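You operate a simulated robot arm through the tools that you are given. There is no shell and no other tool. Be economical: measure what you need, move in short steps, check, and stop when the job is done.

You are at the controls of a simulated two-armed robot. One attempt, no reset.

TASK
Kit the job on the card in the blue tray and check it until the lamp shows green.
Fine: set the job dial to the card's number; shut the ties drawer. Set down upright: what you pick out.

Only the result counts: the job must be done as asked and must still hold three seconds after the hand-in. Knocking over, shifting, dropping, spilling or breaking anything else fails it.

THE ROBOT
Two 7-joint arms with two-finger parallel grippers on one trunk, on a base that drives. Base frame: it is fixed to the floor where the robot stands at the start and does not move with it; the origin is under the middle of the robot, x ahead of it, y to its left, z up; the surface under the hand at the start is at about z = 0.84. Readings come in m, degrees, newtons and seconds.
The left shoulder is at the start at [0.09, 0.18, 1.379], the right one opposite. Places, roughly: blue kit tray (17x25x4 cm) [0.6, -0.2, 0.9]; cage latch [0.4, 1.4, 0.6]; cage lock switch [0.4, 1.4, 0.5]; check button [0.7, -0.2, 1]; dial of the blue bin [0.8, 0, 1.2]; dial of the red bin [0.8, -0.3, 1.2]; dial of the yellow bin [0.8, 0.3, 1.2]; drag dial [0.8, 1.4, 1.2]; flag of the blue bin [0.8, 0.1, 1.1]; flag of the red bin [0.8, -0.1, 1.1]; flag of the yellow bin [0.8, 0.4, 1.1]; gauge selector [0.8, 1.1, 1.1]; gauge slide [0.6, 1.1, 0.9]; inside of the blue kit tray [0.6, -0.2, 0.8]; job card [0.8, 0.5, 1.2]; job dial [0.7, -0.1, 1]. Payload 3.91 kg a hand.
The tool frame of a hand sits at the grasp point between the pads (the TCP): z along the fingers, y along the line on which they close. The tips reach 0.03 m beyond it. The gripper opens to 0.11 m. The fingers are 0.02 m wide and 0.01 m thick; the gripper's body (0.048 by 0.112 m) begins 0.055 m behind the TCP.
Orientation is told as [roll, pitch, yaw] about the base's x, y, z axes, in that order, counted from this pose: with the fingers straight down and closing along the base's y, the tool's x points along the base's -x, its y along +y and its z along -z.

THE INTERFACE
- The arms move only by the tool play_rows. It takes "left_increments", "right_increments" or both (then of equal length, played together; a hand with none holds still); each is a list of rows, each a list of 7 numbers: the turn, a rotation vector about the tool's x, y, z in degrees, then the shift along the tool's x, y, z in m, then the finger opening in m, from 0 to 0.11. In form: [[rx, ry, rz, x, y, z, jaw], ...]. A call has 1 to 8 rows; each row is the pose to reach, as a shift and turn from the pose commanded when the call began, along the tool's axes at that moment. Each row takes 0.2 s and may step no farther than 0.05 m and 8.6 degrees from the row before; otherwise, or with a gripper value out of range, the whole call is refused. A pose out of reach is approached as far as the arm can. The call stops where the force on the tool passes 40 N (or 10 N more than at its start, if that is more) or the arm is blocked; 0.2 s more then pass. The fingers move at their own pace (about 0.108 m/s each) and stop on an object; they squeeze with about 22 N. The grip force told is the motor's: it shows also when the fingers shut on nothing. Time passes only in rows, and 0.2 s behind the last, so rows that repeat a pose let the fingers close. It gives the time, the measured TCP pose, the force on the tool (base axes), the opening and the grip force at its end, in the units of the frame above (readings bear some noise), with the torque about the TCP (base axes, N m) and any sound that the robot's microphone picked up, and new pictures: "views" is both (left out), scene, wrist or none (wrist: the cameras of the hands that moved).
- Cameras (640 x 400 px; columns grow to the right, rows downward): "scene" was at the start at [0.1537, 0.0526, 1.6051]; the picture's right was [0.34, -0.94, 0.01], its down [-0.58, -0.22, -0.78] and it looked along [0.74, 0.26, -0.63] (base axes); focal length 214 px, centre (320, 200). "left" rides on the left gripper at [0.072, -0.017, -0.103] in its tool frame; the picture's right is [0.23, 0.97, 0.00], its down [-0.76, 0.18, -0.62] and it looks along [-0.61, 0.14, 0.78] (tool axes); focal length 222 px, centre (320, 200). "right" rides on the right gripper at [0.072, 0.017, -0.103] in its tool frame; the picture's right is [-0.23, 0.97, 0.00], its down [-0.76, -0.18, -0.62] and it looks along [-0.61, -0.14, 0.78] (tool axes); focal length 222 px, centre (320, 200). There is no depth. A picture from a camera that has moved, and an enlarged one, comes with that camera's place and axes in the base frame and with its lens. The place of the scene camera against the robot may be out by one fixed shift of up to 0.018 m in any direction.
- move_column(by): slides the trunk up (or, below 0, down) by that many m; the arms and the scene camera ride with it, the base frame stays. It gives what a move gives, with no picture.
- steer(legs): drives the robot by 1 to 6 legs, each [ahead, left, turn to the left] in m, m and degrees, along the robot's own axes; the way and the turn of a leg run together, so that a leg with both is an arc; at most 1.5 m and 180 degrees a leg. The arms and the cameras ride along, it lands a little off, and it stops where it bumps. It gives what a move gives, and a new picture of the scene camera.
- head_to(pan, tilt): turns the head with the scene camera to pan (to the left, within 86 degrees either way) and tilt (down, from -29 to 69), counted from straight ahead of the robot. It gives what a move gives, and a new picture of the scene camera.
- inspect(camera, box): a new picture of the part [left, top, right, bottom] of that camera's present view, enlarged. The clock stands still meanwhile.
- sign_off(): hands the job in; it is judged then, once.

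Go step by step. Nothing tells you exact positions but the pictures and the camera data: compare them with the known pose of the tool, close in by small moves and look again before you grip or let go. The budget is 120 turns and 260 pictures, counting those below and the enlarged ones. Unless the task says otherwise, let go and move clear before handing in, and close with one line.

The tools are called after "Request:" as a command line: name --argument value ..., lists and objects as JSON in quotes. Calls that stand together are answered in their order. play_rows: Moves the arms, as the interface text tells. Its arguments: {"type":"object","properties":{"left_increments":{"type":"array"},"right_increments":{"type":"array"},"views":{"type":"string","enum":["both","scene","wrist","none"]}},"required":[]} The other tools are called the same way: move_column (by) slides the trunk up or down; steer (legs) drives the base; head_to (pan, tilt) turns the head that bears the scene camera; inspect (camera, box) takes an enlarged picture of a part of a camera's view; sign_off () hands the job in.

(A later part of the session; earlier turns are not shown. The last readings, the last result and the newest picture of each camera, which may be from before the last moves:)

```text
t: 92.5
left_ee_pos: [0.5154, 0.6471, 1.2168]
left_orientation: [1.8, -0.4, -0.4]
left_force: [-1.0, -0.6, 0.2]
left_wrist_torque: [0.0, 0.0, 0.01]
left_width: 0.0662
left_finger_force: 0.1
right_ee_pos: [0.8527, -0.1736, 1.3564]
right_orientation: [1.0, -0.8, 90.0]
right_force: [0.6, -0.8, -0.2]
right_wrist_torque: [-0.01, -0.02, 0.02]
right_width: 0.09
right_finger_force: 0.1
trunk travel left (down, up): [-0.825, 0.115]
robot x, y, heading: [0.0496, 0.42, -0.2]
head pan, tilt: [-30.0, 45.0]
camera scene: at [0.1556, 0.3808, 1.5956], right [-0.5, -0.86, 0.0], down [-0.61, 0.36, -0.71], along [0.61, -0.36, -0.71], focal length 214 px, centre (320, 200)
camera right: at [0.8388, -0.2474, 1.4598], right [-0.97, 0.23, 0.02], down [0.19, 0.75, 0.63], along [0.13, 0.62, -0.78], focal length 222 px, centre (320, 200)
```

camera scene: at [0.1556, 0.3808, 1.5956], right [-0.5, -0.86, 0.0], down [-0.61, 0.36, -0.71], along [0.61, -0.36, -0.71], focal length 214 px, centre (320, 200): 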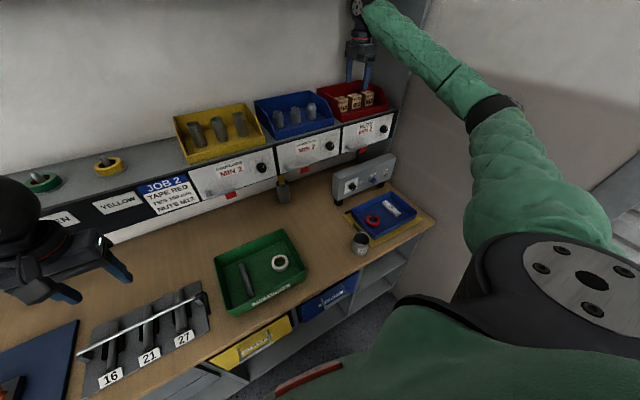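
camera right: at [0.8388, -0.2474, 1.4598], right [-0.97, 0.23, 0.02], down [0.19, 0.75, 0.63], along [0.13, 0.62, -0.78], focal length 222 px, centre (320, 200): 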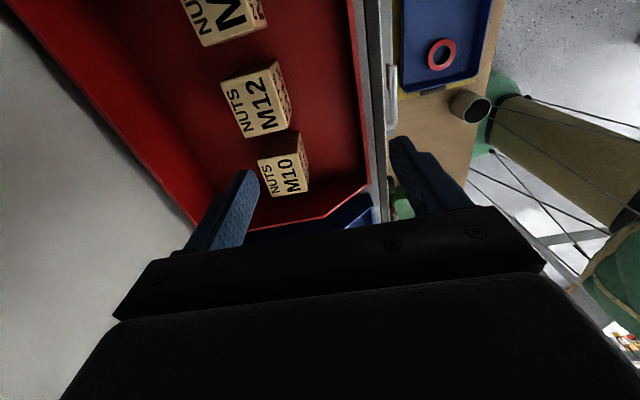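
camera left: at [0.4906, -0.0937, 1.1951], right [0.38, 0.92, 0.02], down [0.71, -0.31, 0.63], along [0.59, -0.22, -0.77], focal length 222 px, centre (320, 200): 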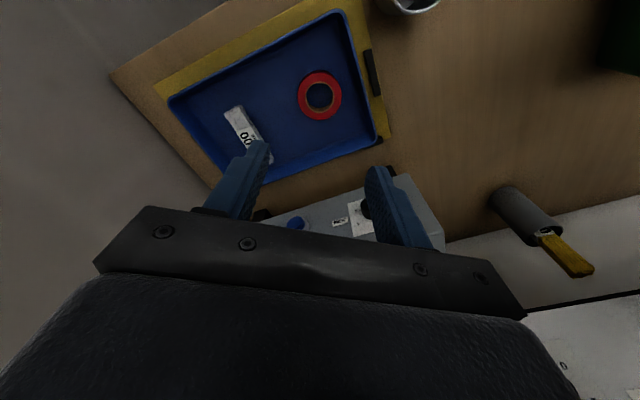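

M12 box centre ≈[0.897, −0.208], clear space in front and behind. I move above it and descend partway.

Request:
play_rows --right_increments '[[0, 0, 0, 0.015, -0.02, 0, 0.08], [0, 0, 0, 0.035, -0.045, 0.0, 0.08], [0, 0, 0, 0.035, -0.045, 0.03, 0.08]]' --views "wrist"

Request:
inspect --camera "scene" --box '[280, 40, 440, 140]'

```text
t: 93.3
left_ee_pos: [0.5161, 0.6458, 1.2182]
left_orientation: [1.8, -0.3, -0.2]
left_force: [0.0, 0.1, -0.2]
left_wrist_torque: [-0.02, -0.02, -0.03]
left_width: 0.066
left_finger_force: 0.1
right_ee_pos: [0.8976, -0.2097, 1.3243]
right_orientation: [1.0, -0.9, 89.9]
right_force: [-0.3, -0.2, 0.2]
right_wrist_torque: [0.01, 0.02, 0.0]
right_width: 0.08
right_finger_force: 0.1
trunk travel left (down, up): [-0.825, 0.115]
robot x, y, heading: [0.0465, 0.4264, -0.1]
head pan, tilt: [-30.0, 45.0]
camera right: at [0.8828, -0.2838, 1.4277], right [-0.97, 0.23, 0.02], down [0.19, 0.75, 0.63], along [0.13, 0.62, -0.78], focal length 222 px, centre (320, 200)
```

right: 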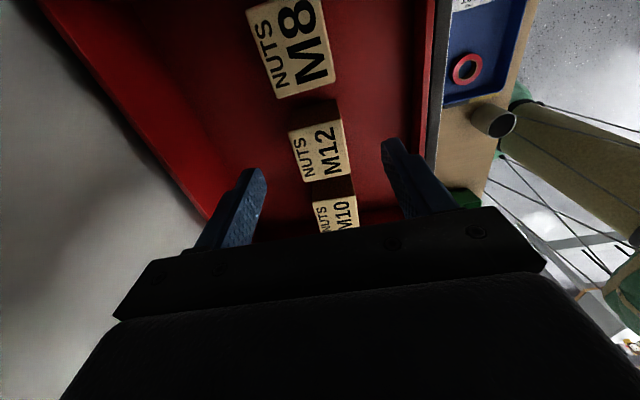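

```text
4.00 times, centred on (360, 90) of scene
camera zoom: at [0.1554, 0.3796, 1.5957], right [-0.5, -0.86, 0.0], down [-0.61, 0.36, -0.71], along [0.61, -0.36, -0.71], focal length 858 px, centre (160, 640)
```

zoom: 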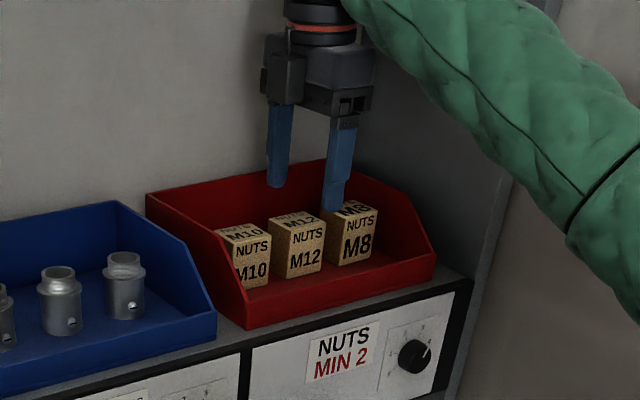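

Aligned. I descend around the box.

Request:
play_rows --right_increments '[[0, 0, 0, 0, 0.0, 0.02, 0.08], [0, 0, 0, 0, 0, 0.04, 0.08], [0, 0, 0, 0, 0, 0.05, 0.08]]' --views "wrist"

Request:
inspect --camera "scene" --box '[310, 50, 420, 118]'

```text
t: 94.1
left_ee_pos: [0.5157, 0.6472, 1.2168]
left_orientation: [1.7, -0.4, -0.3]
left_force: [0.0, -0.2, -0.3]
left_wrist_torque: [0.02, -0.02, -0.02]
left_width: 0.0659
left_finger_force: 0.1
right_ee_pos: [0.8964, -0.2077, 1.2758]
right_orientation: [1.0, -0.7, 90.0]
right_force: [0.3, 0.8, 0.0]
right_wrist_torque: [-0.02, 0.04, 0.0]
right_width: 0.0799
right_finger_force: 0.1
trunk travel left (down, up): [-0.825, 0.115]
robot x, y, heading: [0.0525, 0.4282, -0.4]
head pan, tilt: [-30.0, 45.0]
camera right: at [0.882, -0.2824, 1.3793], right [-0.97, 0.23, 0.02], down [0.19, 0.75, 0.63], along [0.13, 0.62, -0.78], focal length 222 px, centre (320, 200)
```

right: 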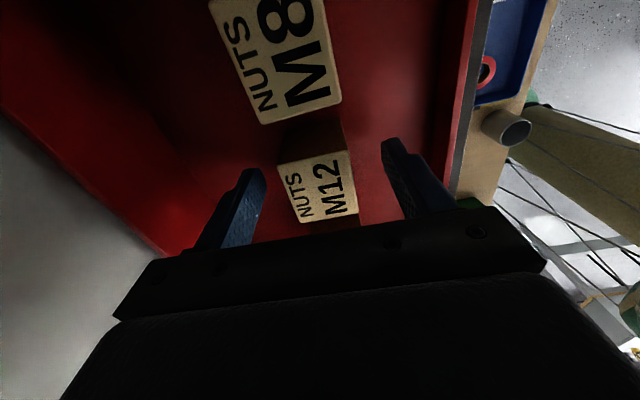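

```text
5.82 times, centred on (365, 84) of scene
camera zoom: at [0.1557, 0.3812, 1.5956], right [-0.5, -0.86, 0.0], down [-0.61, 0.36, -0.71], along [0.61, -0.36, -0.71], focal length 1248 px, centre (58, 875)
```

zoom: 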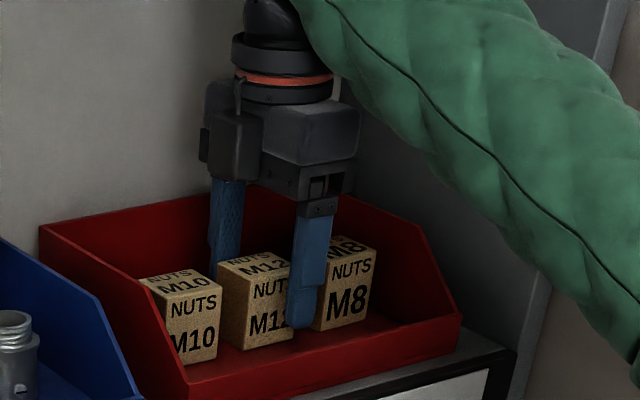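

Box is centred between the fingers. I close.

Request:
play_rows --right_increments '[[0, 0, 0, 0, 0, 0.004, 0.06], [0, 0, 0, 0, 0, 0.004, 0.04], [0, 0, 0, 0, 0, 0.004, 0.02], [0, 0, 0, 0, 0, 0.004, 0.02]]' --views "wrist"

```text
t: 95.1
left_ee_pos: [0.5164, 0.6476, 1.2178]
left_orientation: [1.7, -0.3, -0.3]
left_force: [-0.4, 0.2, 0.3]
left_wrist_torque: [0.03, 0.01, 0.01]
left_width: 0.0661
left_finger_force: 0.0
right_ee_pos: [0.8986, -0.2088, 1.2712]
right_orientation: [1.0, -0.9, 90.0]
right_force: [0.5, -0.2, 0.1]
right_wrist_torque: [-0.05, -0.08, 0.02]
right_width: 0.0397
right_finger_force: 22.4
trunk travel left (down, up): [-0.825, 0.115]
robot x, y, heading: [0.0509, 0.4248, -0.2]
head pan, tilt: [-30.0, 45.0]
camera right: at [0.8824, -0.2824, 1.3745], right [-0.97, 0.23, 0.02], down [0.19, 0.75, 0.63], along [0.13, 0.62, -0.78], focal length 222 px, centre (320, 200)
```

right: 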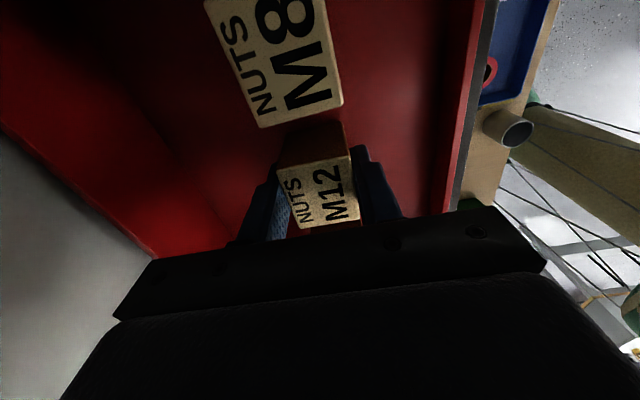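

Gripped at 40 mm. I lift straight up.

Request:
play_rows --right_increments '[[0, 0, 0, 0, 0, -0.02, 0.02], [0, 0, 0, 0, 0, -0.045, 0.02], [0, 0, 0, 0, 0, -0.07, 0.02], [0, 0, 0, 0, 0, -0.092, 0.02]]' --views "wrist"

Request:
inspect --camera "scene" --box '[280, 40, 440, 140]'

```text
t: 96.1
left_ee_pos: [0.5157, 0.6475, 1.218]
left_orientation: [1.7, -0.3, -0.4]
left_force: [0.0, -0.5, 0.2]
left_wrist_torque: [-0.02, -0.02, 0.02]
left_width: 0.066
left_finger_force: 0.0
right_ee_pos: [0.9015, -0.2071, 1.3599]
right_orientation: [1.0, -0.8, 89.9]
right_force: [0.5, -0.1, -2.2]
right_wrist_torque: [-0.03, -0.03, 0.02]
right_width: 0.0396
right_finger_force: 21.7
trunk travel left (down, up): [-0.825, 0.115]
robot x, y, heading: [0.0505, 0.4211, -0.4]
head pan, tilt: [-30.0, 45.0]
camera right: at [0.8862, -0.2817, 1.4638], right [-0.97, 0.23, 0.02], down [0.19, 0.75, 0.63], along [0.13, 0.62, -0.78], focal length 222 px, centre (320, 200)
```

right: 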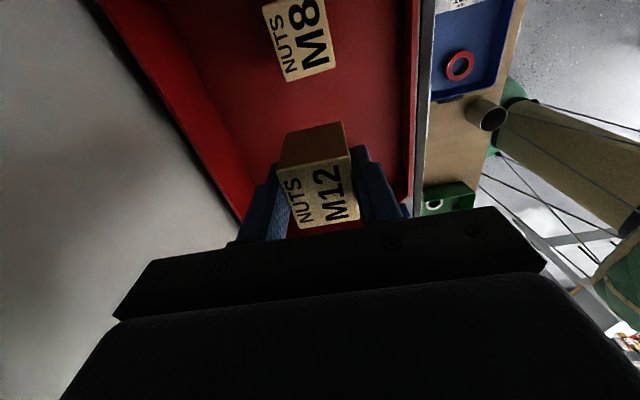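

```text
4.00 times, centred on (360, 90) of scene
camera zoom: at [0.1556, 0.3814, 1.5955], right [-0.5, -0.86, 0.0], down [-0.61, 0.36, -0.71], along [0.61, -0.36, -0.71], focal length 858 px, centre (160, 640)
```

zoom: 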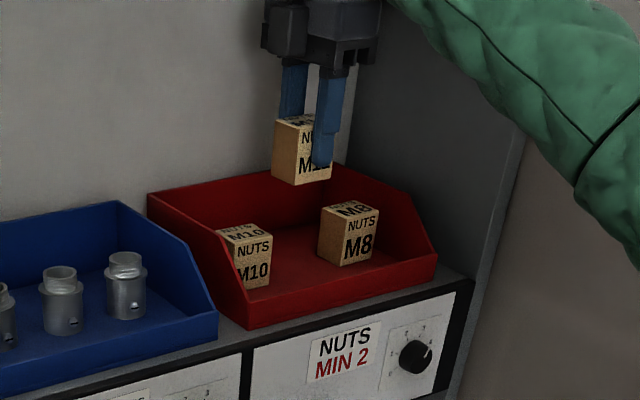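

The M12 box is held and the others stand untouched. I back the base straight away from the ledge.

Request:
steer --legs '[[-0.27, -0.03, 0]]'

Request:
inspect --camera "right" --box '[0, 0, 640, 400]'

```text
t: 98.0
left_ee_pos: [0.2529, 0.617, 1.2185]
left_orientation: [1.8, -0.3, -0.7]
left_force: [0.1, -0.1, -0.5]
left_wrist_torque: [0.02, 0.03, 0.01]
left_width: 0.066
left_finger_force: 0.1
right_ee_pos: [0.635, -0.2412, 1.3596]
right_orientation: [1.1, -0.7, 89.5]
right_force: [1.0, 0.3, -1.6]
right_wrist_torque: [0.02, -0.03, 0.0]
right_width: 0.0398
right_finger_force: 21.9
trunk travel left (down, up): [-0.825, 0.115]
robot x, y, heading: [-0.2195, 0.396, -0.6]
head pan, tilt: [-30.0, 45.0]
camera scene: at [-0.1078, 0.3521, 1.5954], right [-0.51, -0.86, 0.0], down [-0.61, 0.36, -0.71], along [0.61, -0.36, -0.71], focal length 214 px, centre (320, 200)
```

scene: 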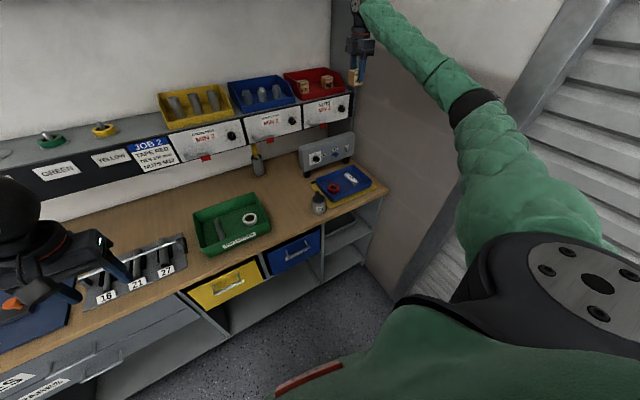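

```text
1.00 times, centred on (320, 200) of right (not enlarged: the box is as wide or as high as the picture)
camera zoom: at [0.6187, -0.3151, 1.4629], right [-0.97, 0.23, 0.02], down [0.2, 0.75, 0.63], along [0.13, 0.62, -0.78], focal length 222 px, centre (320, 200)
```

zoom: 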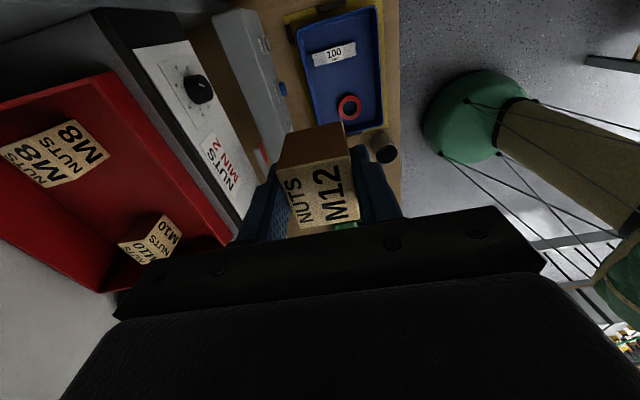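

Position is good. I move to x≈0.575, y≈−0.188 and lower toward the tray.

Request:
play_rows --right_increments '[[0, 0, 0, -0.025, 0.03, 0.02, 0.02], [0, 0, 0, -0.053, 0.06, 0.04, 0.02], [0, 0, 0, -0.053, 0.06, 0.09, 0.02], [0, 0, 0, -0.053, 0.06, 0.14, 0.02], [0, 0, 0, -0.053, 0.06, 0.19, 0.02], [0, 0, 0, -0.053, 0.06, 0.24, 0.02], [0, 0, 0, -0.053, 0.06, 0.29, 0.02], [0, 0, 0, -0.053, 0.06, 0.34, 0.02]]' --views "both"

```text
t: 99.8
left_ee_pos: [0.2537, 0.6152, 1.2171]
left_orientation: [1.8, -0.3, -0.7]
left_force: [0.5, 0.2, 0.1]
left_wrist_torque: [0.01, -0.03, -0.01]
left_width: 0.066
left_finger_force: 0.0
right_ee_pos: [0.5637, -0.1848, 1.0213]
right_orientation: [0.9, -0.9, 89.5]
right_force: [-0.5, -0.8, -2.6]
right_wrist_torque: [0.02, -0.03, 0.01]
right_width: 0.04
right_finger_force: 22.4
trunk travel left (down, up): [-0.825, 0.115]
robot x, y, heading: [-0.2146, 0.3946, -0.9]
head pan, tilt: [-30.0, 45.0]
camera scene: at [-0.1081, 0.3515, 1.5956], right [-0.51, -0.86, 0.0], down [-0.61, 0.36, -0.71], along [0.61, -0.36, -0.71], focal length 214 px, centre (320, 200)
camera right: at [0.5488, -0.2588, 1.125], right [-0.97, 0.24, 0.02], down [0.2, 0.75, 0.63], along [0.13, 0.62, -0.78], focal length 222 px, centre (320, 200)
```

scene: 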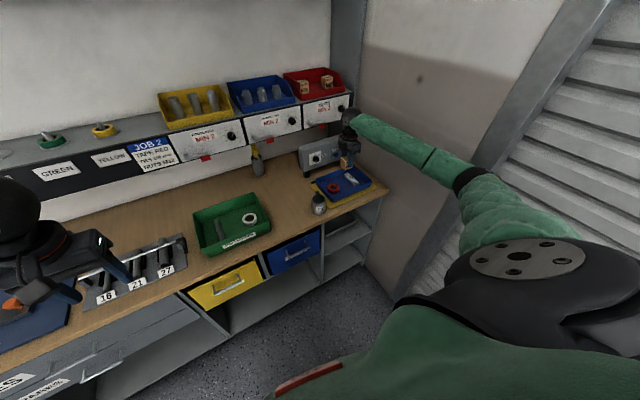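
right: 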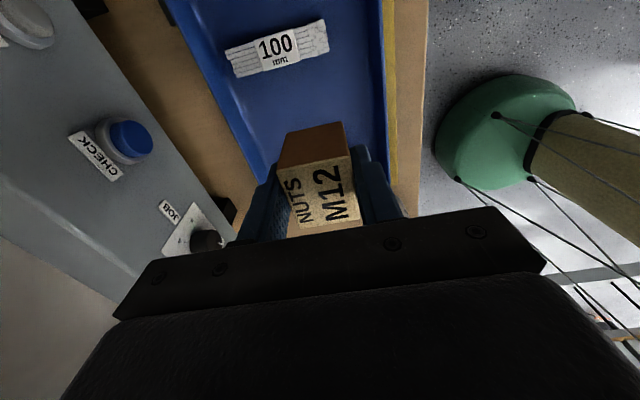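

Ties at y≈−0.246, tape at y≈−0.12; the gap suits the box. I descend near the floor.

Request:
play_rows --right_increments '[[0, 0, 0, 0.002, -0.01, 0.04, 0.02], [0, 0, 0, 0.002, -0.01, 0.08, 0.02], [0, 0, 0, 0.002, -0.01, 0.11, 0.02], [0, 0, 0, 0.002, -0.01, 0.122, 0.02]]' --views "both"

Request:
inspect --camera "scene" --box '[290, 110, 400, 220]'

```text
t: 100.8
left_ee_pos: [0.2537, 0.6158, 1.2165]
left_orientation: [1.9, -0.4, -0.7]
left_force: [-0.3, 0.1, 0.2]
left_wrist_torque: [0.01, 0.02, 0.03]
left_width: 0.0659
left_finger_force: 0.1
right_ee_pos: [0.5752, -0.1831, 0.8982]
right_orientation: [1.0, -0.8, 89.5]
right_force: [-0.3, -0.1, -1.8]
right_wrist_torque: [-0.03, -0.01, 0.0]
right_width: 0.0401
right_finger_force: 22.1
trunk travel left (down, up): [-0.825, 0.115]
robot x, y, heading: [-0.2156, 0.3961, -0.6]
head pan, tilt: [-30.0, 45.0]
camera scene: at [-0.108, 0.3519, 1.5955], right [-0.51, -0.86, 0.0], down [-0.61, 0.36, -0.71], along [0.61, -0.36, -0.71], focal length 214 px, centre (320, 200)
camera right: at [0.5589, -0.2561, 1.0016], right [-0.97, 0.23, 0.02], down [0.2, 0.75, 0.63], along [0.13, 0.62, -0.78], focal length 222 px, centre (320, 200)
```

scene: 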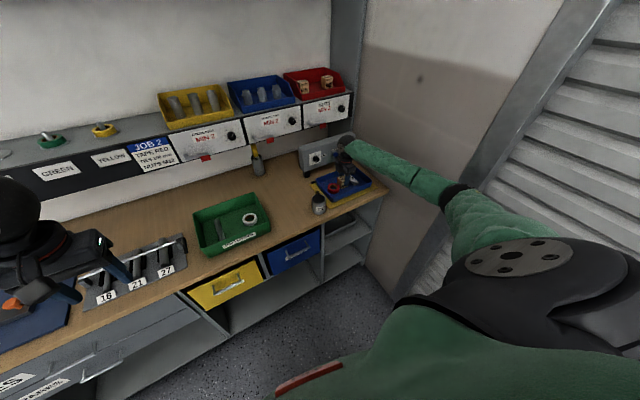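
right: 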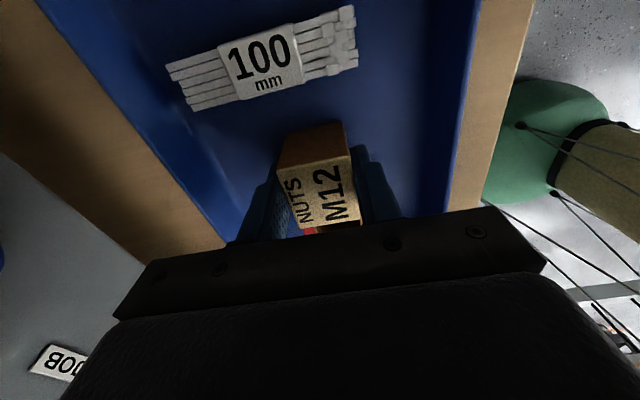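

```text
3.64 times, centred on (345, 165) of scene
camera zoom: at [-0.108, 0.3519, 1.5955], right [-0.51, -0.86, 0.0], down [-0.61, 0.36, -0.71], along [0.61, -0.36, -0.71], focal length 780 px, centre (229, 327)
```

zoom: 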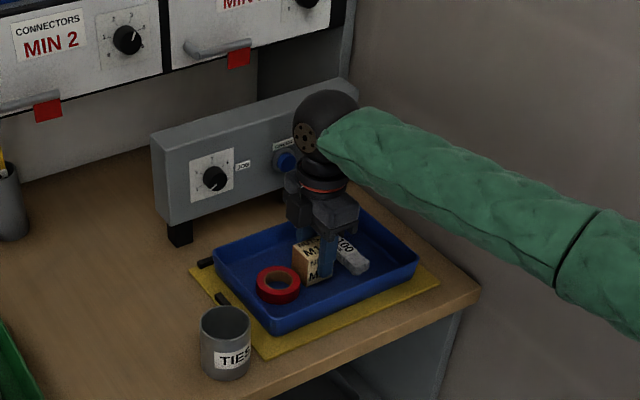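

The box is close to the tape; I shift 6 mm toward the ties and lower until contact.

Request:
play_rows --right_increments '[[0, 0, 0, 0.006, 0, 0.003, 0.02], [0, 0, 0, 0.006, 0, 0.007, 0.02], [0, 0, 0, 0.006, 0, 0.011, 0.02]]' --views "none"

```text
t: 101.6
left_ee_pos: [0.2514, 0.6181, 1.218]
left_orientation: [1.7, -0.4, -0.7]
left_force: [0.0, 0.3, 0.3]
left_wrist_torque: [0.04, -0.03, 0.03]
left_width: 0.0659
left_finger_force: 0.0
right_ee_pos: [0.5741, -0.1887, 0.8925]
right_orientation: [0.8, -0.7, 89.5]
right_force: [0.4, 0.8, 23.3]
right_wrist_torque: [0.06, -0.52, -0.04]
right_width: 0.0395
right_finger_force: 22.4
trunk travel left (down, up): [-0.825, 0.115]
robot x, y, heading: [-0.2148, 0.3971, -0.7]
head pan, tilt: [-30.0, 45.0]
```

Contact at z=0.8925. I release and rise straight up.

Request:
play_rows --right_increments '[[0, 0, 0, 0, 0, -0.003, 0.03], [0, 0, 0, 0, 0, -0.003, 0.06], [0, 0, 0, 0, 0, -0.003, 0.06], [0, 0, 0, 0, 0, -0.04, 0.06], [0, 0, 0, 0, 0, -0.085, 0.06], [0, 0, 0, 0, 0, -0.13, 0.06]]' --views "both"

Request:
inspect --camera "scene" --box '[290, 110, 400, 220]'

```text
t: 103.0
left_ee_pos: [0.2513, 0.617, 1.2171]
left_orientation: [1.7, -0.3, -0.7]
left_force: [-0.5, -1.5, 0.9]
left_wrist_torque: [-0.01, 0.02, 0.01]
left_width: 0.0658
left_finger_force: 0.0
right_ee_pos: [0.5747, -0.1924, 1.0181]
right_orientation: [1.1, -0.7, 89.6]
right_force: [0.7, 0.2, 0.7]
right_wrist_torque: [0.0, -0.01, 0.01]
right_width: 0.0598
right_finger_force: 0.0
trunk travel left (down, up): [-0.825, 0.115]
robot x, y, heading: [-0.2173, 0.3965, -0.5]
head pan, tilt: [-30.0, 45.0]
camera scene: at [-0.1094, 0.3527, 1.5956], right [-0.51, -0.86, 0.0], down [-0.61, 0.36, -0.71], along [0.61, -0.36, -0.71], focal length 214 px, centre (320, 200)
camera right: at [0.5599, -0.2668, 1.122], right [-0.97, 0.23, 0.02], down [0.19, 0.75, 0.63], along [0.13, 0.62, -0.78], focal length 222 px, centre (320, 200)
```

scene: 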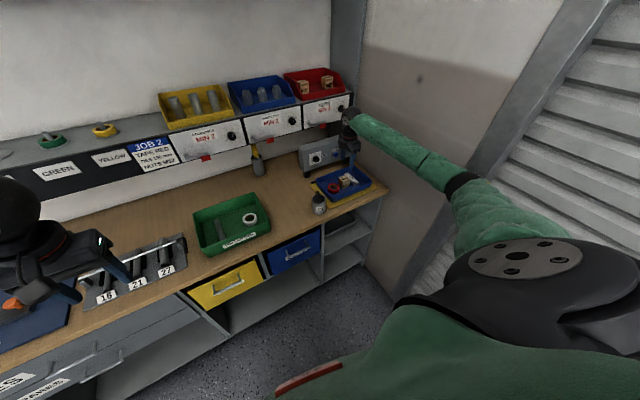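
right: 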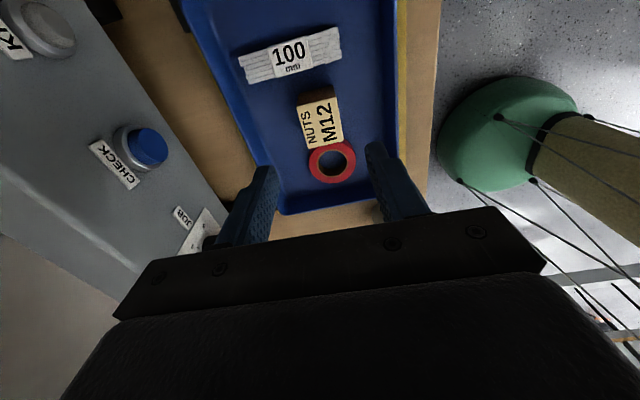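

```text
3.64 times, centred on (345, 165) of scene
camera zoom: at [-0.1094, 0.3527, 1.5956], right [-0.51, -0.86, 0.0], down [-0.61, 0.36, -0.71], along [0.61, -0.36, -0.71], focal length 780 px, centre (229, 327)
```

zoom: 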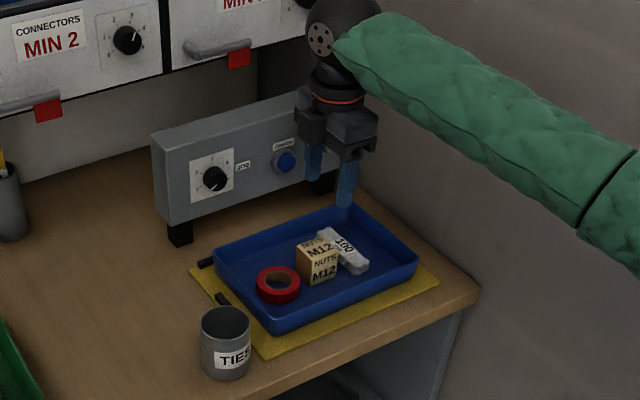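

All three items lie properly in the tray. Next the job dial: I shift the base left a little, and turn the wrist back to look at the console's face.

Request:
play_rows --right_increments '[[0, 0, 8.5, 0, 0, -0.02, 0.06], [0, 0, 17, 0, 0.02, -0.04, 0.06], [0, 0, 25.5, 0, 0.04, -0.06, 0.06], [0, 0, 34, 0, 0.05, -0.06, 0.06], [0, 0, 42.5, -0.02, 0.06, -0.06, 0.06], [0, 0, 51, -0.04, 0.06, -0.06, 0.06], [0, 0, 59.5, -0.06, 0.06, -0.06, 0.06], [0, 0, 68, -0.08, 0.06, -0.06, 0.06]]' --views "none"

Request:
steer --legs '[[0.06, 0.1, 0]]'

Request:
play_rows --right_increments '[[0, 0, 7, 0, 0, 0, 0.06], [0, 0, 14, 0, 0, 0, 0.06], [0, 0, 21.5, 0, 0, 0, 0.06]]' --views "wrist"

Request:
inspect --camera "scene" --box '[300, 100, 400, 200]'

```text
t: 104.8
left_ee_pos: [0.2525, 0.6154, 1.2175]
left_orientation: [1.6, -0.2, -0.7]
left_force: [-0.1, 0.9, -0.5]
left_wrist_torque: [-0.04, -0.02, 0.0]
left_width: 0.066
left_finger_force: 0.0
right_ee_pos: [0.5191, -0.1083, 1.079]
right_orientation: [1.0, 0.7, 21.4]
right_force: [0.3, 0.1, -0.1]
right_wrist_torque: [0.02, 0.02, 0.0]
right_width: 0.0599
right_finger_force: 0.1
trunk travel left (down, up): [-0.825, 0.115]
robot x, y, heading: [-0.216, 0.3945, -0.9]
head pan, tilt: [-30.0, 45.0]
```

```text
t: 106.0
left_ee_pos: [0.3162, 0.7148, 1.2177]
left_orientation: [1.7, -0.3, -0.8]
left_force: [-0.9, 0.6, 1.4]
left_wrist_torque: [0.02, 0.04, 0.0]
left_width: 0.0658
left_finger_force: 0.0
right_ee_pos: [0.5819, -0.0092, 1.0782]
right_orientation: [1.1, 0.7, 21.6]
right_force: [0.0, 0.0, -0.1]
right_wrist_torque: [-0.01, 0.0, 0.01]
right_width: 0.0598
right_finger_force: 0.1
trunk travel left (down, up): [-0.825, 0.115]
robot x, y, heading: [-0.1522, 0.4974, -0.6]
head pan, tilt: [-30.0, 45.0]
camera scene: at [-0.0449, 0.4519, 1.5956], right [-0.51, -0.86, 0.0], down [-0.61, 0.36, -0.71], along [0.61, -0.36, -0.71], focal length 214 px, centre (320, 200)
```

scene: 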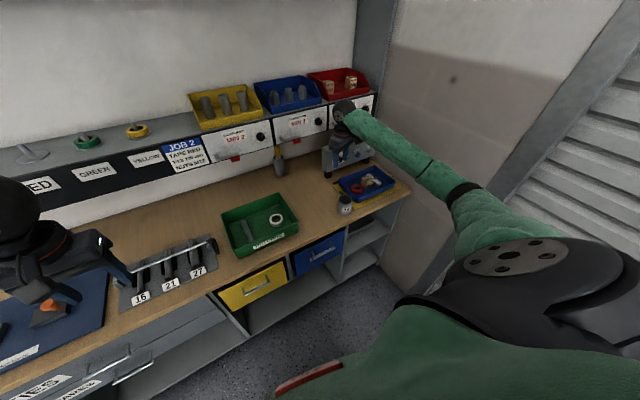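

```text
t: 106.8
left_ee_pos: [0.3152, 0.7167, 1.2165]
left_orientation: [1.7, -0.3, -0.5]
left_force: [1.1, 0.4, -1.1]
left_wrist_torque: [0.0, 0.0, 0.02]
left_width: 0.066
left_finger_force: 0.0
right_ee_pos: [0.582, -0.0088, 1.0778]
right_orientation: [0.8, 1.0, -0.1]
right_force: [-0.3, 0.0, -0.1]
right_wrist_torque: [-0.01, -0.03, -0.01]
right_width: 0.0598
right_finger_force: 0.1
trunk travel left (down, up): [-0.825, 0.115]
robot x, y, heading: [-0.1492, 0.4939, -0.6]
head pan, tilt: [-30.0, 45.0]
camera right: at [0.5116, 0.0063, 1.1852], right [0.23, 0.97, 0.01], down [0.77, -0.19, 0.61], along [0.59, -0.13, -0.79], focal length 222 px, centre (320, 200)
```

right: 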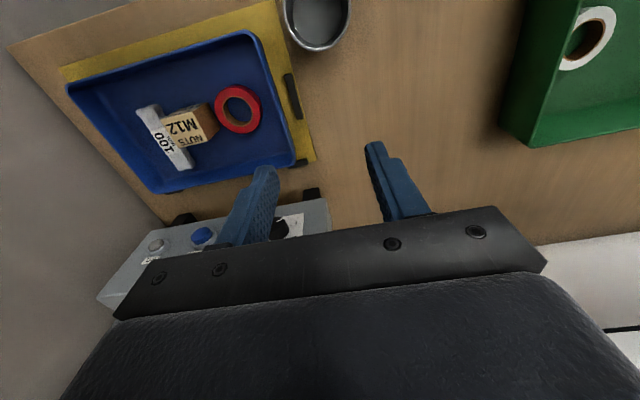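

```text
4.00 times, centred on (350, 150) of scene
camera zoom: at [-0.0449, 0.4519, 1.5956], right [-0.51, -0.86, 0.0], down [-0.61, 0.36, -0.71], along [0.61, -0.36, -0.71], focal length 858 px, centre (200, 400)
```

zoom: 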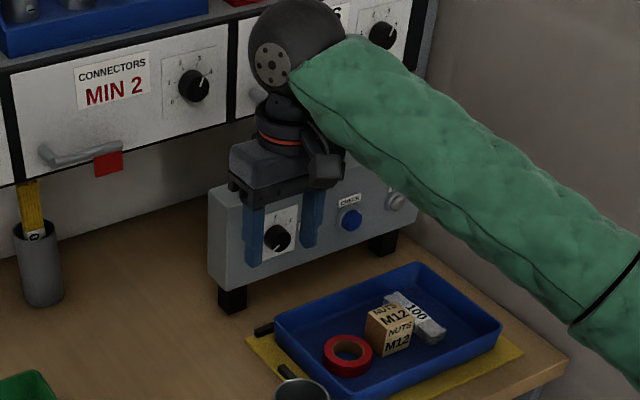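

I back the hand off to see the dial's markings and the slope of the face.

Request:
play_rows --right_increments '[[0, 0, 0, 0.04, 0.02, 0, 0.06], [0, 0, 0, 0.08, 0.04, 0, 0.06], [0, 0, 0, 0.12, 0.06, 0, 0.06]]' --views "wrist"

Request:
inspect --camera "scene" --box '[315, 130, 395, 180]'

Request:
inspect --camera "right" --box '[80, 180, 360, 340]'

```text
t: 107.6
left_ee_pos: [0.3164, 0.717, 1.2177]
left_orientation: [1.6, -0.4, -0.6]
left_force: [-0.5, 0.7, 0.4]
left_wrist_torque: [-0.01, -0.03, 0.01]
left_width: 0.0661
left_finger_force: 0.1
right_ee_pos: [0.4644, 0.0538, 1.0826]
right_orientation: [0.9, 1.0, 0.2]
right_force: [0.1, 0.2, 0.2]
right_wrist_torque: [-0.03, 0.02, 0.04]
right_width: 0.0601
right_finger_force: 0.0
trunk travel left (down, up): [-0.825, 0.115]
robot x, y, heading: [-0.1489, 0.4907, -0.5]
head pan, tilt: [-30.0, 45.0]
camera right: at [0.3946, 0.068, 1.189], right [0.23, 0.97, 0.01], down [0.77, -0.18, 0.61], along [0.59, -0.13, -0.79], focal length 222 px, centre (320, 200)
```

right: 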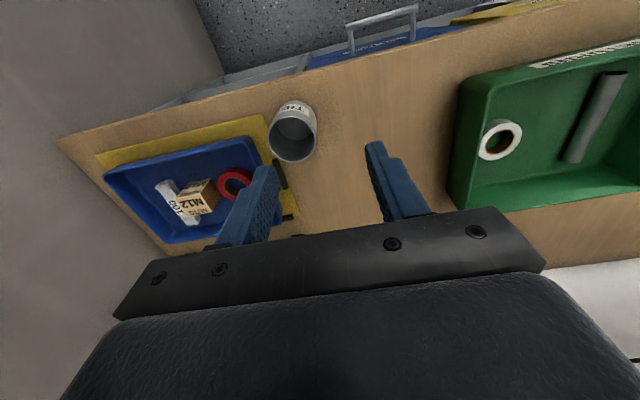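

```text
8.00 times, centred on (355, 155) of scene
camera zoom: at [-0.0461, 0.452, 1.5957], right [-0.51, -0.86, 0.0], down [-0.61, 0.36, -0.71], along [0.61, -0.36, -0.71], focal length 1716 px, centre (40, 560)
```

zoom: 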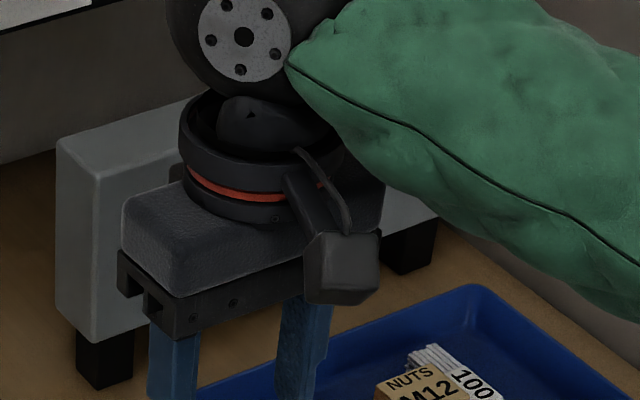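

```text
2.29 times, centred on (220, 260) of right
camera zoom: at [0.3946, 0.068, 1.189], right [0.23, 0.97, 0.01], down [0.77, -0.18, 0.61], along [0.59, -0.13, -0.79], focal length 508 px, centre (549, 63)
```

zoom: 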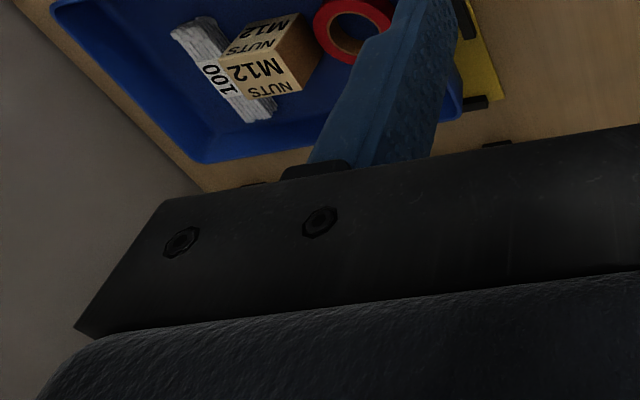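

The hand blocks the view; I move it aside and up.

Request:
play_rows --right_increments '[[0, 0, 0, 0.01, 0.045, 0, 0.06], [0, 0, 0, 0.02, 0.09, 0, 0.06], [0, 0, 0, 0.03, 0.135, 0, 0.06], [0, 0, 0, 0.04, 0.18, 0, 0.06]]' --views "none"

Request:
inspect --camera "scene" --box '[315, 130, 395, 180]'

Request:
inspect --camera "scene" --box '[325, 138, 357, 168]'

```text
t: 108.6
left_ee_pos: [0.3165, 0.7175, 1.2164]
left_orientation: [1.7, -0.3, -0.7]
left_force: [-1.1, 0.1, -0.3]
left_wrist_torque: [0.01, 0.0, 0.05]
left_width: 0.0659
left_finger_force: 0.0
right_ee_pos: [0.4245, 0.2301, 1.0869]
right_orientation: [0.7, 1.0, 0.0]
right_force: [-0.1, 0.2, -0.7]
right_wrist_torque: [-0.01, 0.03, 0.03]
right_width: 0.0598
right_finger_force: 0.0
trunk travel left (down, up): [-0.825, 0.115]
robot x, y, heading: [-0.1499, 0.4962, -0.5]
head pan, tilt: [-30.0, 45.0]
```

```text
8.00 times, centred on (355, 155) of scene
camera zoom: at [-0.0446, 0.4535, 1.5956], right [-0.51, -0.86, 0.0], down [-0.61, 0.36, -0.71], along [0.61, -0.36, -0.71], focal length 1716 px, centre (40, 560)
```

zoom: 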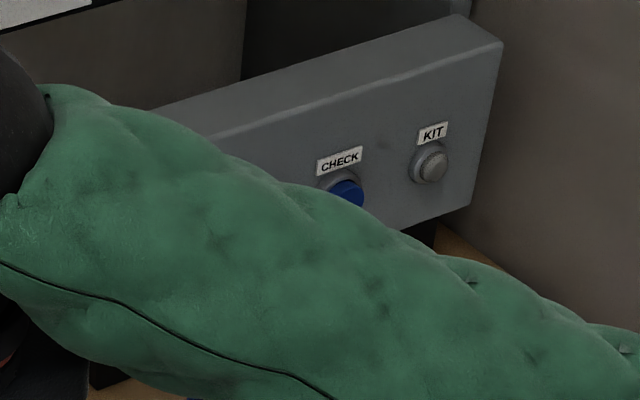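

```text
13.33 times, centred on (341, 153) of scene
camera zoom: at [-0.0446, 0.4535, 1.5956], right [-0.51, -0.86, 0.0], down [-0.61, 0.36, -0.71], along [0.61, -0.36, -0.71], focal length 2860 px, centre (40, 827)
```

zoom: 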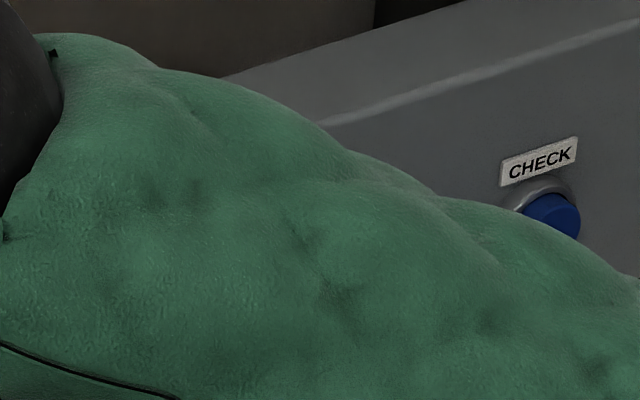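

The forearm still blocks; I swing the base left 20° and pan the head back.

Request:
steer --legs '[[0, 0, 22]]'

Request:
head_to --pan -55 --tilt 35

```text
t: 110.2
left_ee_pos: [0.1962, 0.8801, 1.2171]
left_orientation: [1.7, -0.4, 22.1]
left_force: [0.3, -0.3, 0.3]
left_wrist_torque: [-0.02, 0.02, 0.0]
left_width: 0.0658
left_finger_force: 0.0
right_ee_pos: [0.4832, 0.4717, 1.0859]
right_orientation: [0.7, 0.9, 22.8]
right_force: [0.6, -0.5, 0.4]
right_wrist_torque: [0.0, -0.02, -0.02]
right_width: 0.0601
right_finger_force: 0.0
trunk travel left (down, up): [-0.825, 0.115]
robot x, y, heading: [-0.1556, 0.4958, 22.1]
head pan, tilt: [-30.0, 45.0]
camera scene: at [-0.0383, 0.5021, 1.5956], right [-0.14, -0.99, 0.0], down [-0.7, 0.1, -0.71], along [0.7, -0.1, -0.71], focal length 214 px, centre (320, 200)
```

scene: 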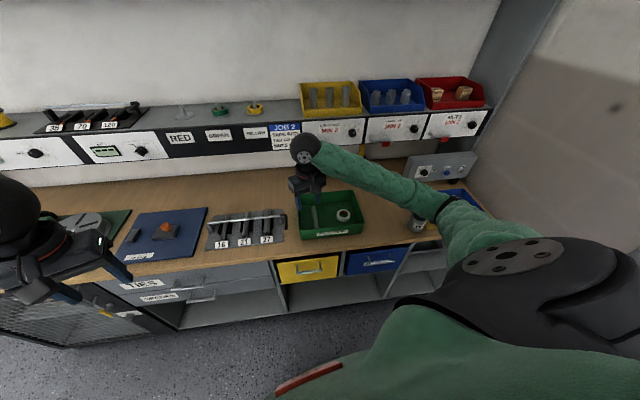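

```text
t: 111.1
left_ee_pos: [0.1945, 0.8787, 1.2171]
left_orientation: [1.7, -0.3, 21.9]
left_force: [0.2, -0.2, -0.2]
left_wrist_torque: [0.04, 0.03, 0.02]
left_width: 0.0659
left_finger_force: 0.1
right_ee_pos: [0.4832, 0.472, 1.0873]
right_orientation: [0.8, 1.0, 22.7]
right_force: [0.9, -0.2, 0.2]
right_wrist_torque: [-0.01, -0.02, -0.02]
right_width: 0.0601
right_finger_force: 0.1
trunk travel left (down, up): [-0.825, 0.115]
robot x, y, heading: [-0.1532, 0.4951, 22.3]
head pan, tilt: [-55.0, 35.0]
camera scene: at [-0.0447, 0.4646, 1.6104], right [-0.54, -0.84, 0.0], down [-0.48, 0.31, -0.82], along [0.69, -0.44, -0.57], focal length 214 px, centre (320, 200)
```

scene: 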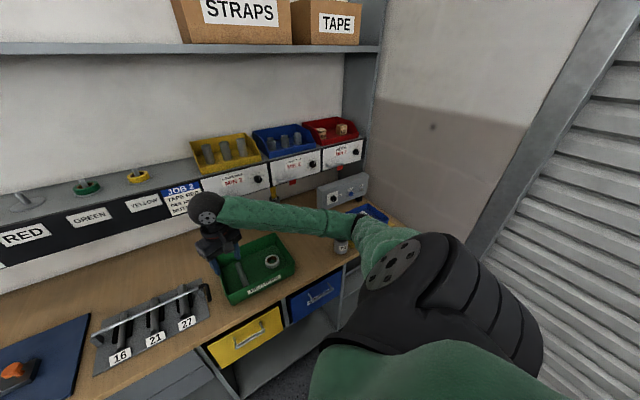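

Request:
inspect --camera "scene" --box '[312, 168, 376, 208]'

Request:
inspect --camera "scene" --box '[322, 186, 346, 206]'

```text
10.00 times, centred on (344, 188) of scene
camera zoom: at [-0.0447, 0.4646, 1.6104], right [-0.54, -0.84, 0.0], down [-0.48, 0.31, -0.82], along [0.69, -0.44, -0.57], focal length 2145 px, centre (80, 320)
```

zoom: 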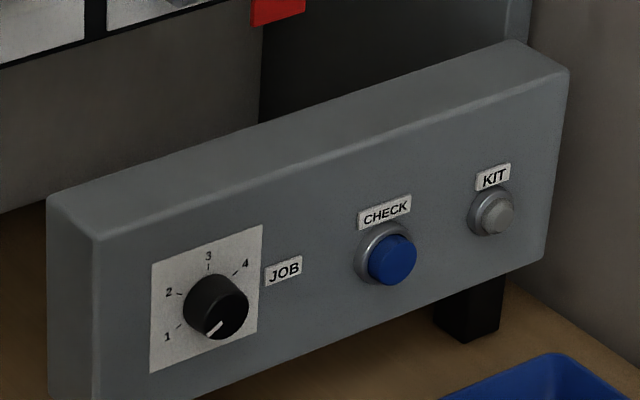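

```text
16.00 times, centred on (334, 196) of scene
camera zoom: at [-0.0447, 0.4646, 1.6104], right [-0.54, -0.84, 0.0], down [-0.48, 0.31, -0.82], along [0.69, -0.44, -0.57], focal length 3432 px, centre (96, 264)
```

zoom: 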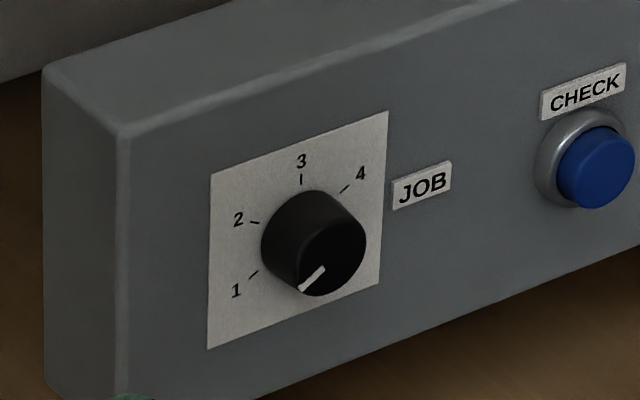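

The dial reads below 1 (positions: 1 at −120°, 2 at −60°, 3 up, 4 at +60°); the knob front is at about [0.707, −0.108, 0.960], face vertical. I straighten the base and bring the right hand in front of the dial tilted 45° forward.

Request:
steer --legs '[[0.03, -0.03, -22.3]]'

Request:
play_rows --right_increments '[[0, -7.5, 0, -0.01, -0.04, 0, 0.07], [0, -15, 0, -0.025, -0.08, 0, 0.07], [0, -22.5, 0, -0.04, -0.12, 0, 0.07], [0, -30, 0, -0.055, -0.16, 0, 0.07], [0, -37.5, 0, -0.07, -0.2, 0, 0.07], [0, -45, 0, -0.085, -0.24, 0, 0.07], [0, -45, 0, -0.1, -0.28, 0.0, 0.07], [0, -45, 0, -0.115, -0.308, 0.02, 0.07]]' --views "both"

```text
t: 112.7
left_ee_pos: [0.3481, 0.6985, 1.2175]
left_orientation: [1.8, -0.4, 0.0]
left_force: [0.2, 0.3, 0.2]
left_wrist_torque: [0.03, 0.02, -0.01]
left_width: 0.0656
left_finger_force: 0.1
right_ee_pos: [0.4632, 0.2124, 1.0854]
right_orientation: [0.8, 1.0, 0.8]
right_force: [0.5, -0.5, -0.1]
right_wrist_torque: [-0.02, -0.01, -0.01]
right_width: 0.0599
right_finger_force: 0.0
trunk travel left (down, up): [-0.825, 0.115]
robot x, y, heading: [-0.1203, 0.4692, 0.2]
head pan, tilt: [-55.0, 35.0]
camera scene: at [-0.0297, 0.3981, 1.6104], right [-0.82, -0.58, 0.0], down [-0.33, 0.47, -0.82], along [0.47, -0.67, -0.57], focal length 214 px, centre (320, 200)
```

scene: 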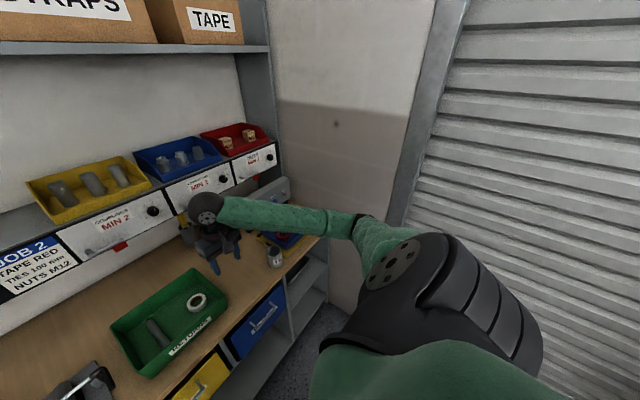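

```text
t: 114.5
left_ee_pos: [0.3485, 0.6974, 1.2171]
left_orientation: [1.8, -0.3, 0.0]
left_force: [0.6, 0.1, 0.2]
left_wrist_torque: [0.02, -0.03, -0.01]
left_width: 0.0659
left_finger_force: 0.0
right_ee_pos: [0.5808, -0.0957, 1.0608]
right_orientation: [1.1, -44.0, 0.0]
right_force: [0.4, -0.7, -0.3]
right_wrist_torque: [0.0, -0.01, -0.01]
right_width: 0.07
right_finger_force: 0.1
trunk travel left (down, up): [-0.825, 0.115]
robot x, y, heading: [-0.1178, 0.4706, 0.1]
head pan, tilt: [-55.0, 35.0]
camera scene: at [-0.0292, 0.3973, 1.6103], right [-0.82, -0.58, 0.0], down [-0.33, 0.47, -0.82], along [0.47, -0.67, -0.57], focal length 214 px, centre (320, 200)
camera right: at [0.4568, -0.081, 1.0861], right [0.15, 0.97, 0.17], down [0.12, -0.19, 0.97], along [0.98, -0.13, -0.14], focal length 222 px, centre (320, 200)
```

scene: 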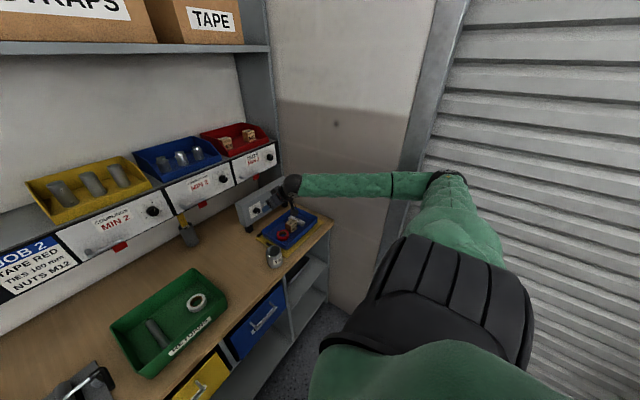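
right: 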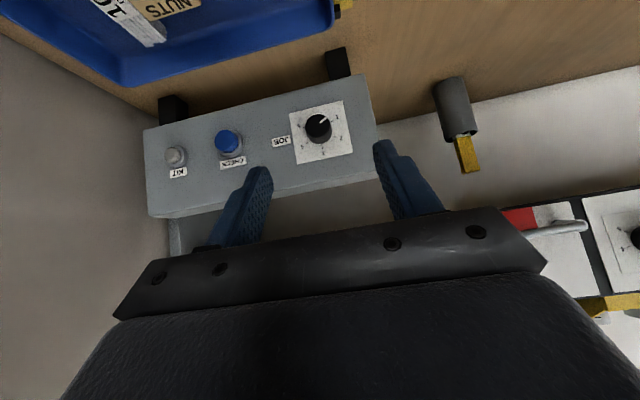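

Excellent view of the dial; knob at [0.707, −0.101, 0.963]. I advance along the fingers, stopping just short to check alignment.

Request:
play_rows --right_increments '[[0, 0, 0, -0.008, -0.003, 0.045, 0.07], [0, 0, 0, -0.016, -0.006, 0.09, 0.07], [0, 0, 0, -0.02, -0.006, 0.112, 0.07]]' --views "wrist"

Request:
inspect --camera "right" --box '[220, 90, 420, 215]'

```text
t: 115.2
left_ee_pos: [0.3482, 0.6977, 1.2167]
left_orientation: [1.7, -0.3, -0.1]
left_force: [-0.1, 1.1, -0.5]
left_wrist_torque: [-0.03, -0.01, -0.01]
left_width: 0.0661
left_finger_force: 0.0
right_ee_pos: [0.673, -0.0967, 0.9966]
right_orientation: [0.9, -44.0, 0.1]
right_force: [0.1, -0.6, -0.6]
right_wrist_torque: [0.0, -0.01, -0.02]
right_width: 0.07
right_finger_force: 0.1
trunk travel left (down, up): [-0.825, 0.115]
robot x, y, heading: [-0.1228, 0.4737, 0.3]
head pan, tilt: [-55.0, 35.0]
camera right: at [0.5493, -0.082, 1.0217], right [0.15, 0.97, 0.17], down [0.12, -0.19, 0.97], along [0.98, -0.13, -0.14], focal length 222 px, centre (320, 200)
```

right: 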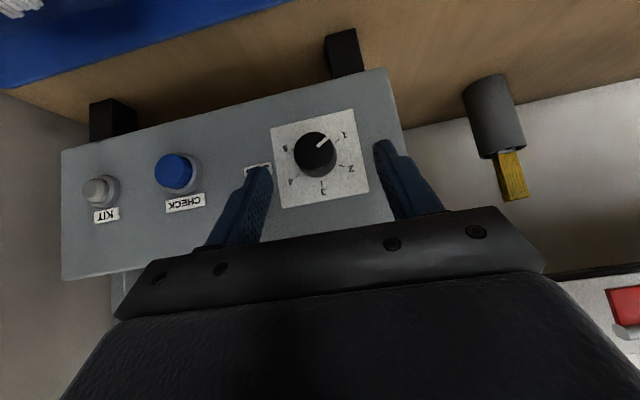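

```text
3.20 times, centred on (320, 152) of right
camera zoom: at [0.5493, -0.082, 1.0217], right [0.15, 0.97, 0.17], down [0.12, -0.19, 0.97], along [0.98, -0.13, -0.14], focal length 711 px, centre (320, 352)
```

zoom: 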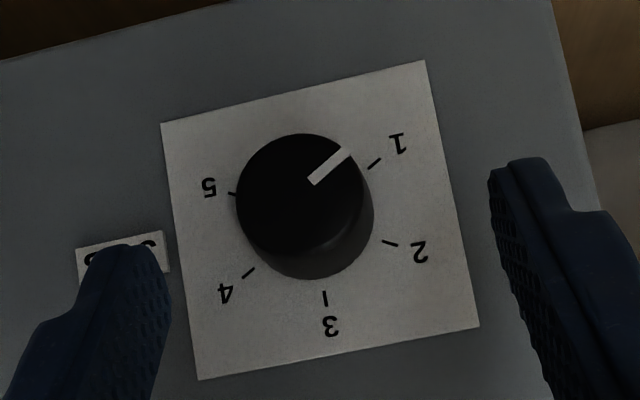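

The pointer is at 1; 2 lies 60° clockwise. I pre-roll the hand −30°, then advance around the knob.

Request:
play_rows --right_increments '[[5.39, 0, -5.21, 0, 0, 0, 0.07], [10.78, 0, -10.42, 0, 0, 0, 0.07], [16.2, 0, -15.65, 0, 0, 0, 0.07], [21.57, 0, -20.85, 0, 0, 0, 0.07], [21.57, 0, -20.85, -0.001, 0.0015, 0.016, 0.07], [21.57, 0, -20.85, -0.002, 0.0029, 0.03, 0.07]]' --views "wrist"

Request:
inspect --camera "right" --box '[220, 90, 420, 215]'

```text
t: 116.7
left_ee_pos: [0.3471, 0.6974, 1.2183]
left_orientation: [1.7, -0.3, -0.1]
left_force: [0.3, 0.0, 0.4]
left_wrist_torque: [-0.03, -0.01, 0.02]
left_width: 0.066
left_finger_force: 0.0
right_ee_pos: [0.6938, -0.0933, 0.9765]
right_orientation: [-38.0, -37.2, 26.0]
right_force: [-21.5, 0.8, 6.2]
right_wrist_torque: [-0.41, -0.3, -0.79]
right_width: 0.0707
right_finger_force: 0.8
trunk travel left (down, up): [-0.825, 0.115]
robot x, y, heading: [-0.1178, 0.474, 0.1]
head pan, tilt: [-55.0, 35.0]
camera right: at [0.5696, -0.0699, 0.9894], right [0.15, 0.93, -0.34], down [0.11, 0.33, 0.94], along [0.98, -0.18, -0.05], focal length 222 px, centre (320, 200)
```

right: 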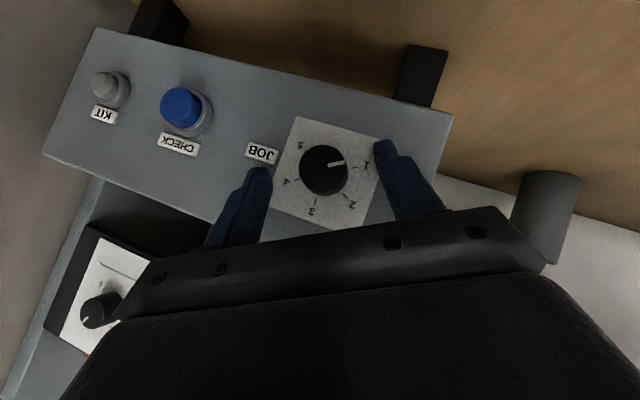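

```text
3.20 times, centred on (320, 152) of right
camera zoom: at [0.5696, -0.0699, 0.9894], right [0.15, 0.93, -0.34], down [0.11, 0.33, 0.94], along [0.98, -0.18, -0.05], focal length 711 px, centre (320, 352)
```

zoom: 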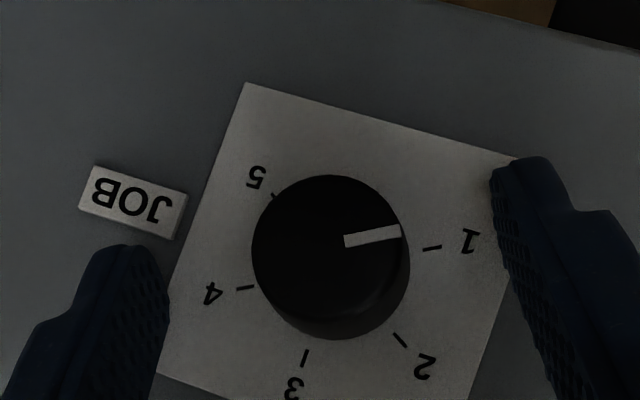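

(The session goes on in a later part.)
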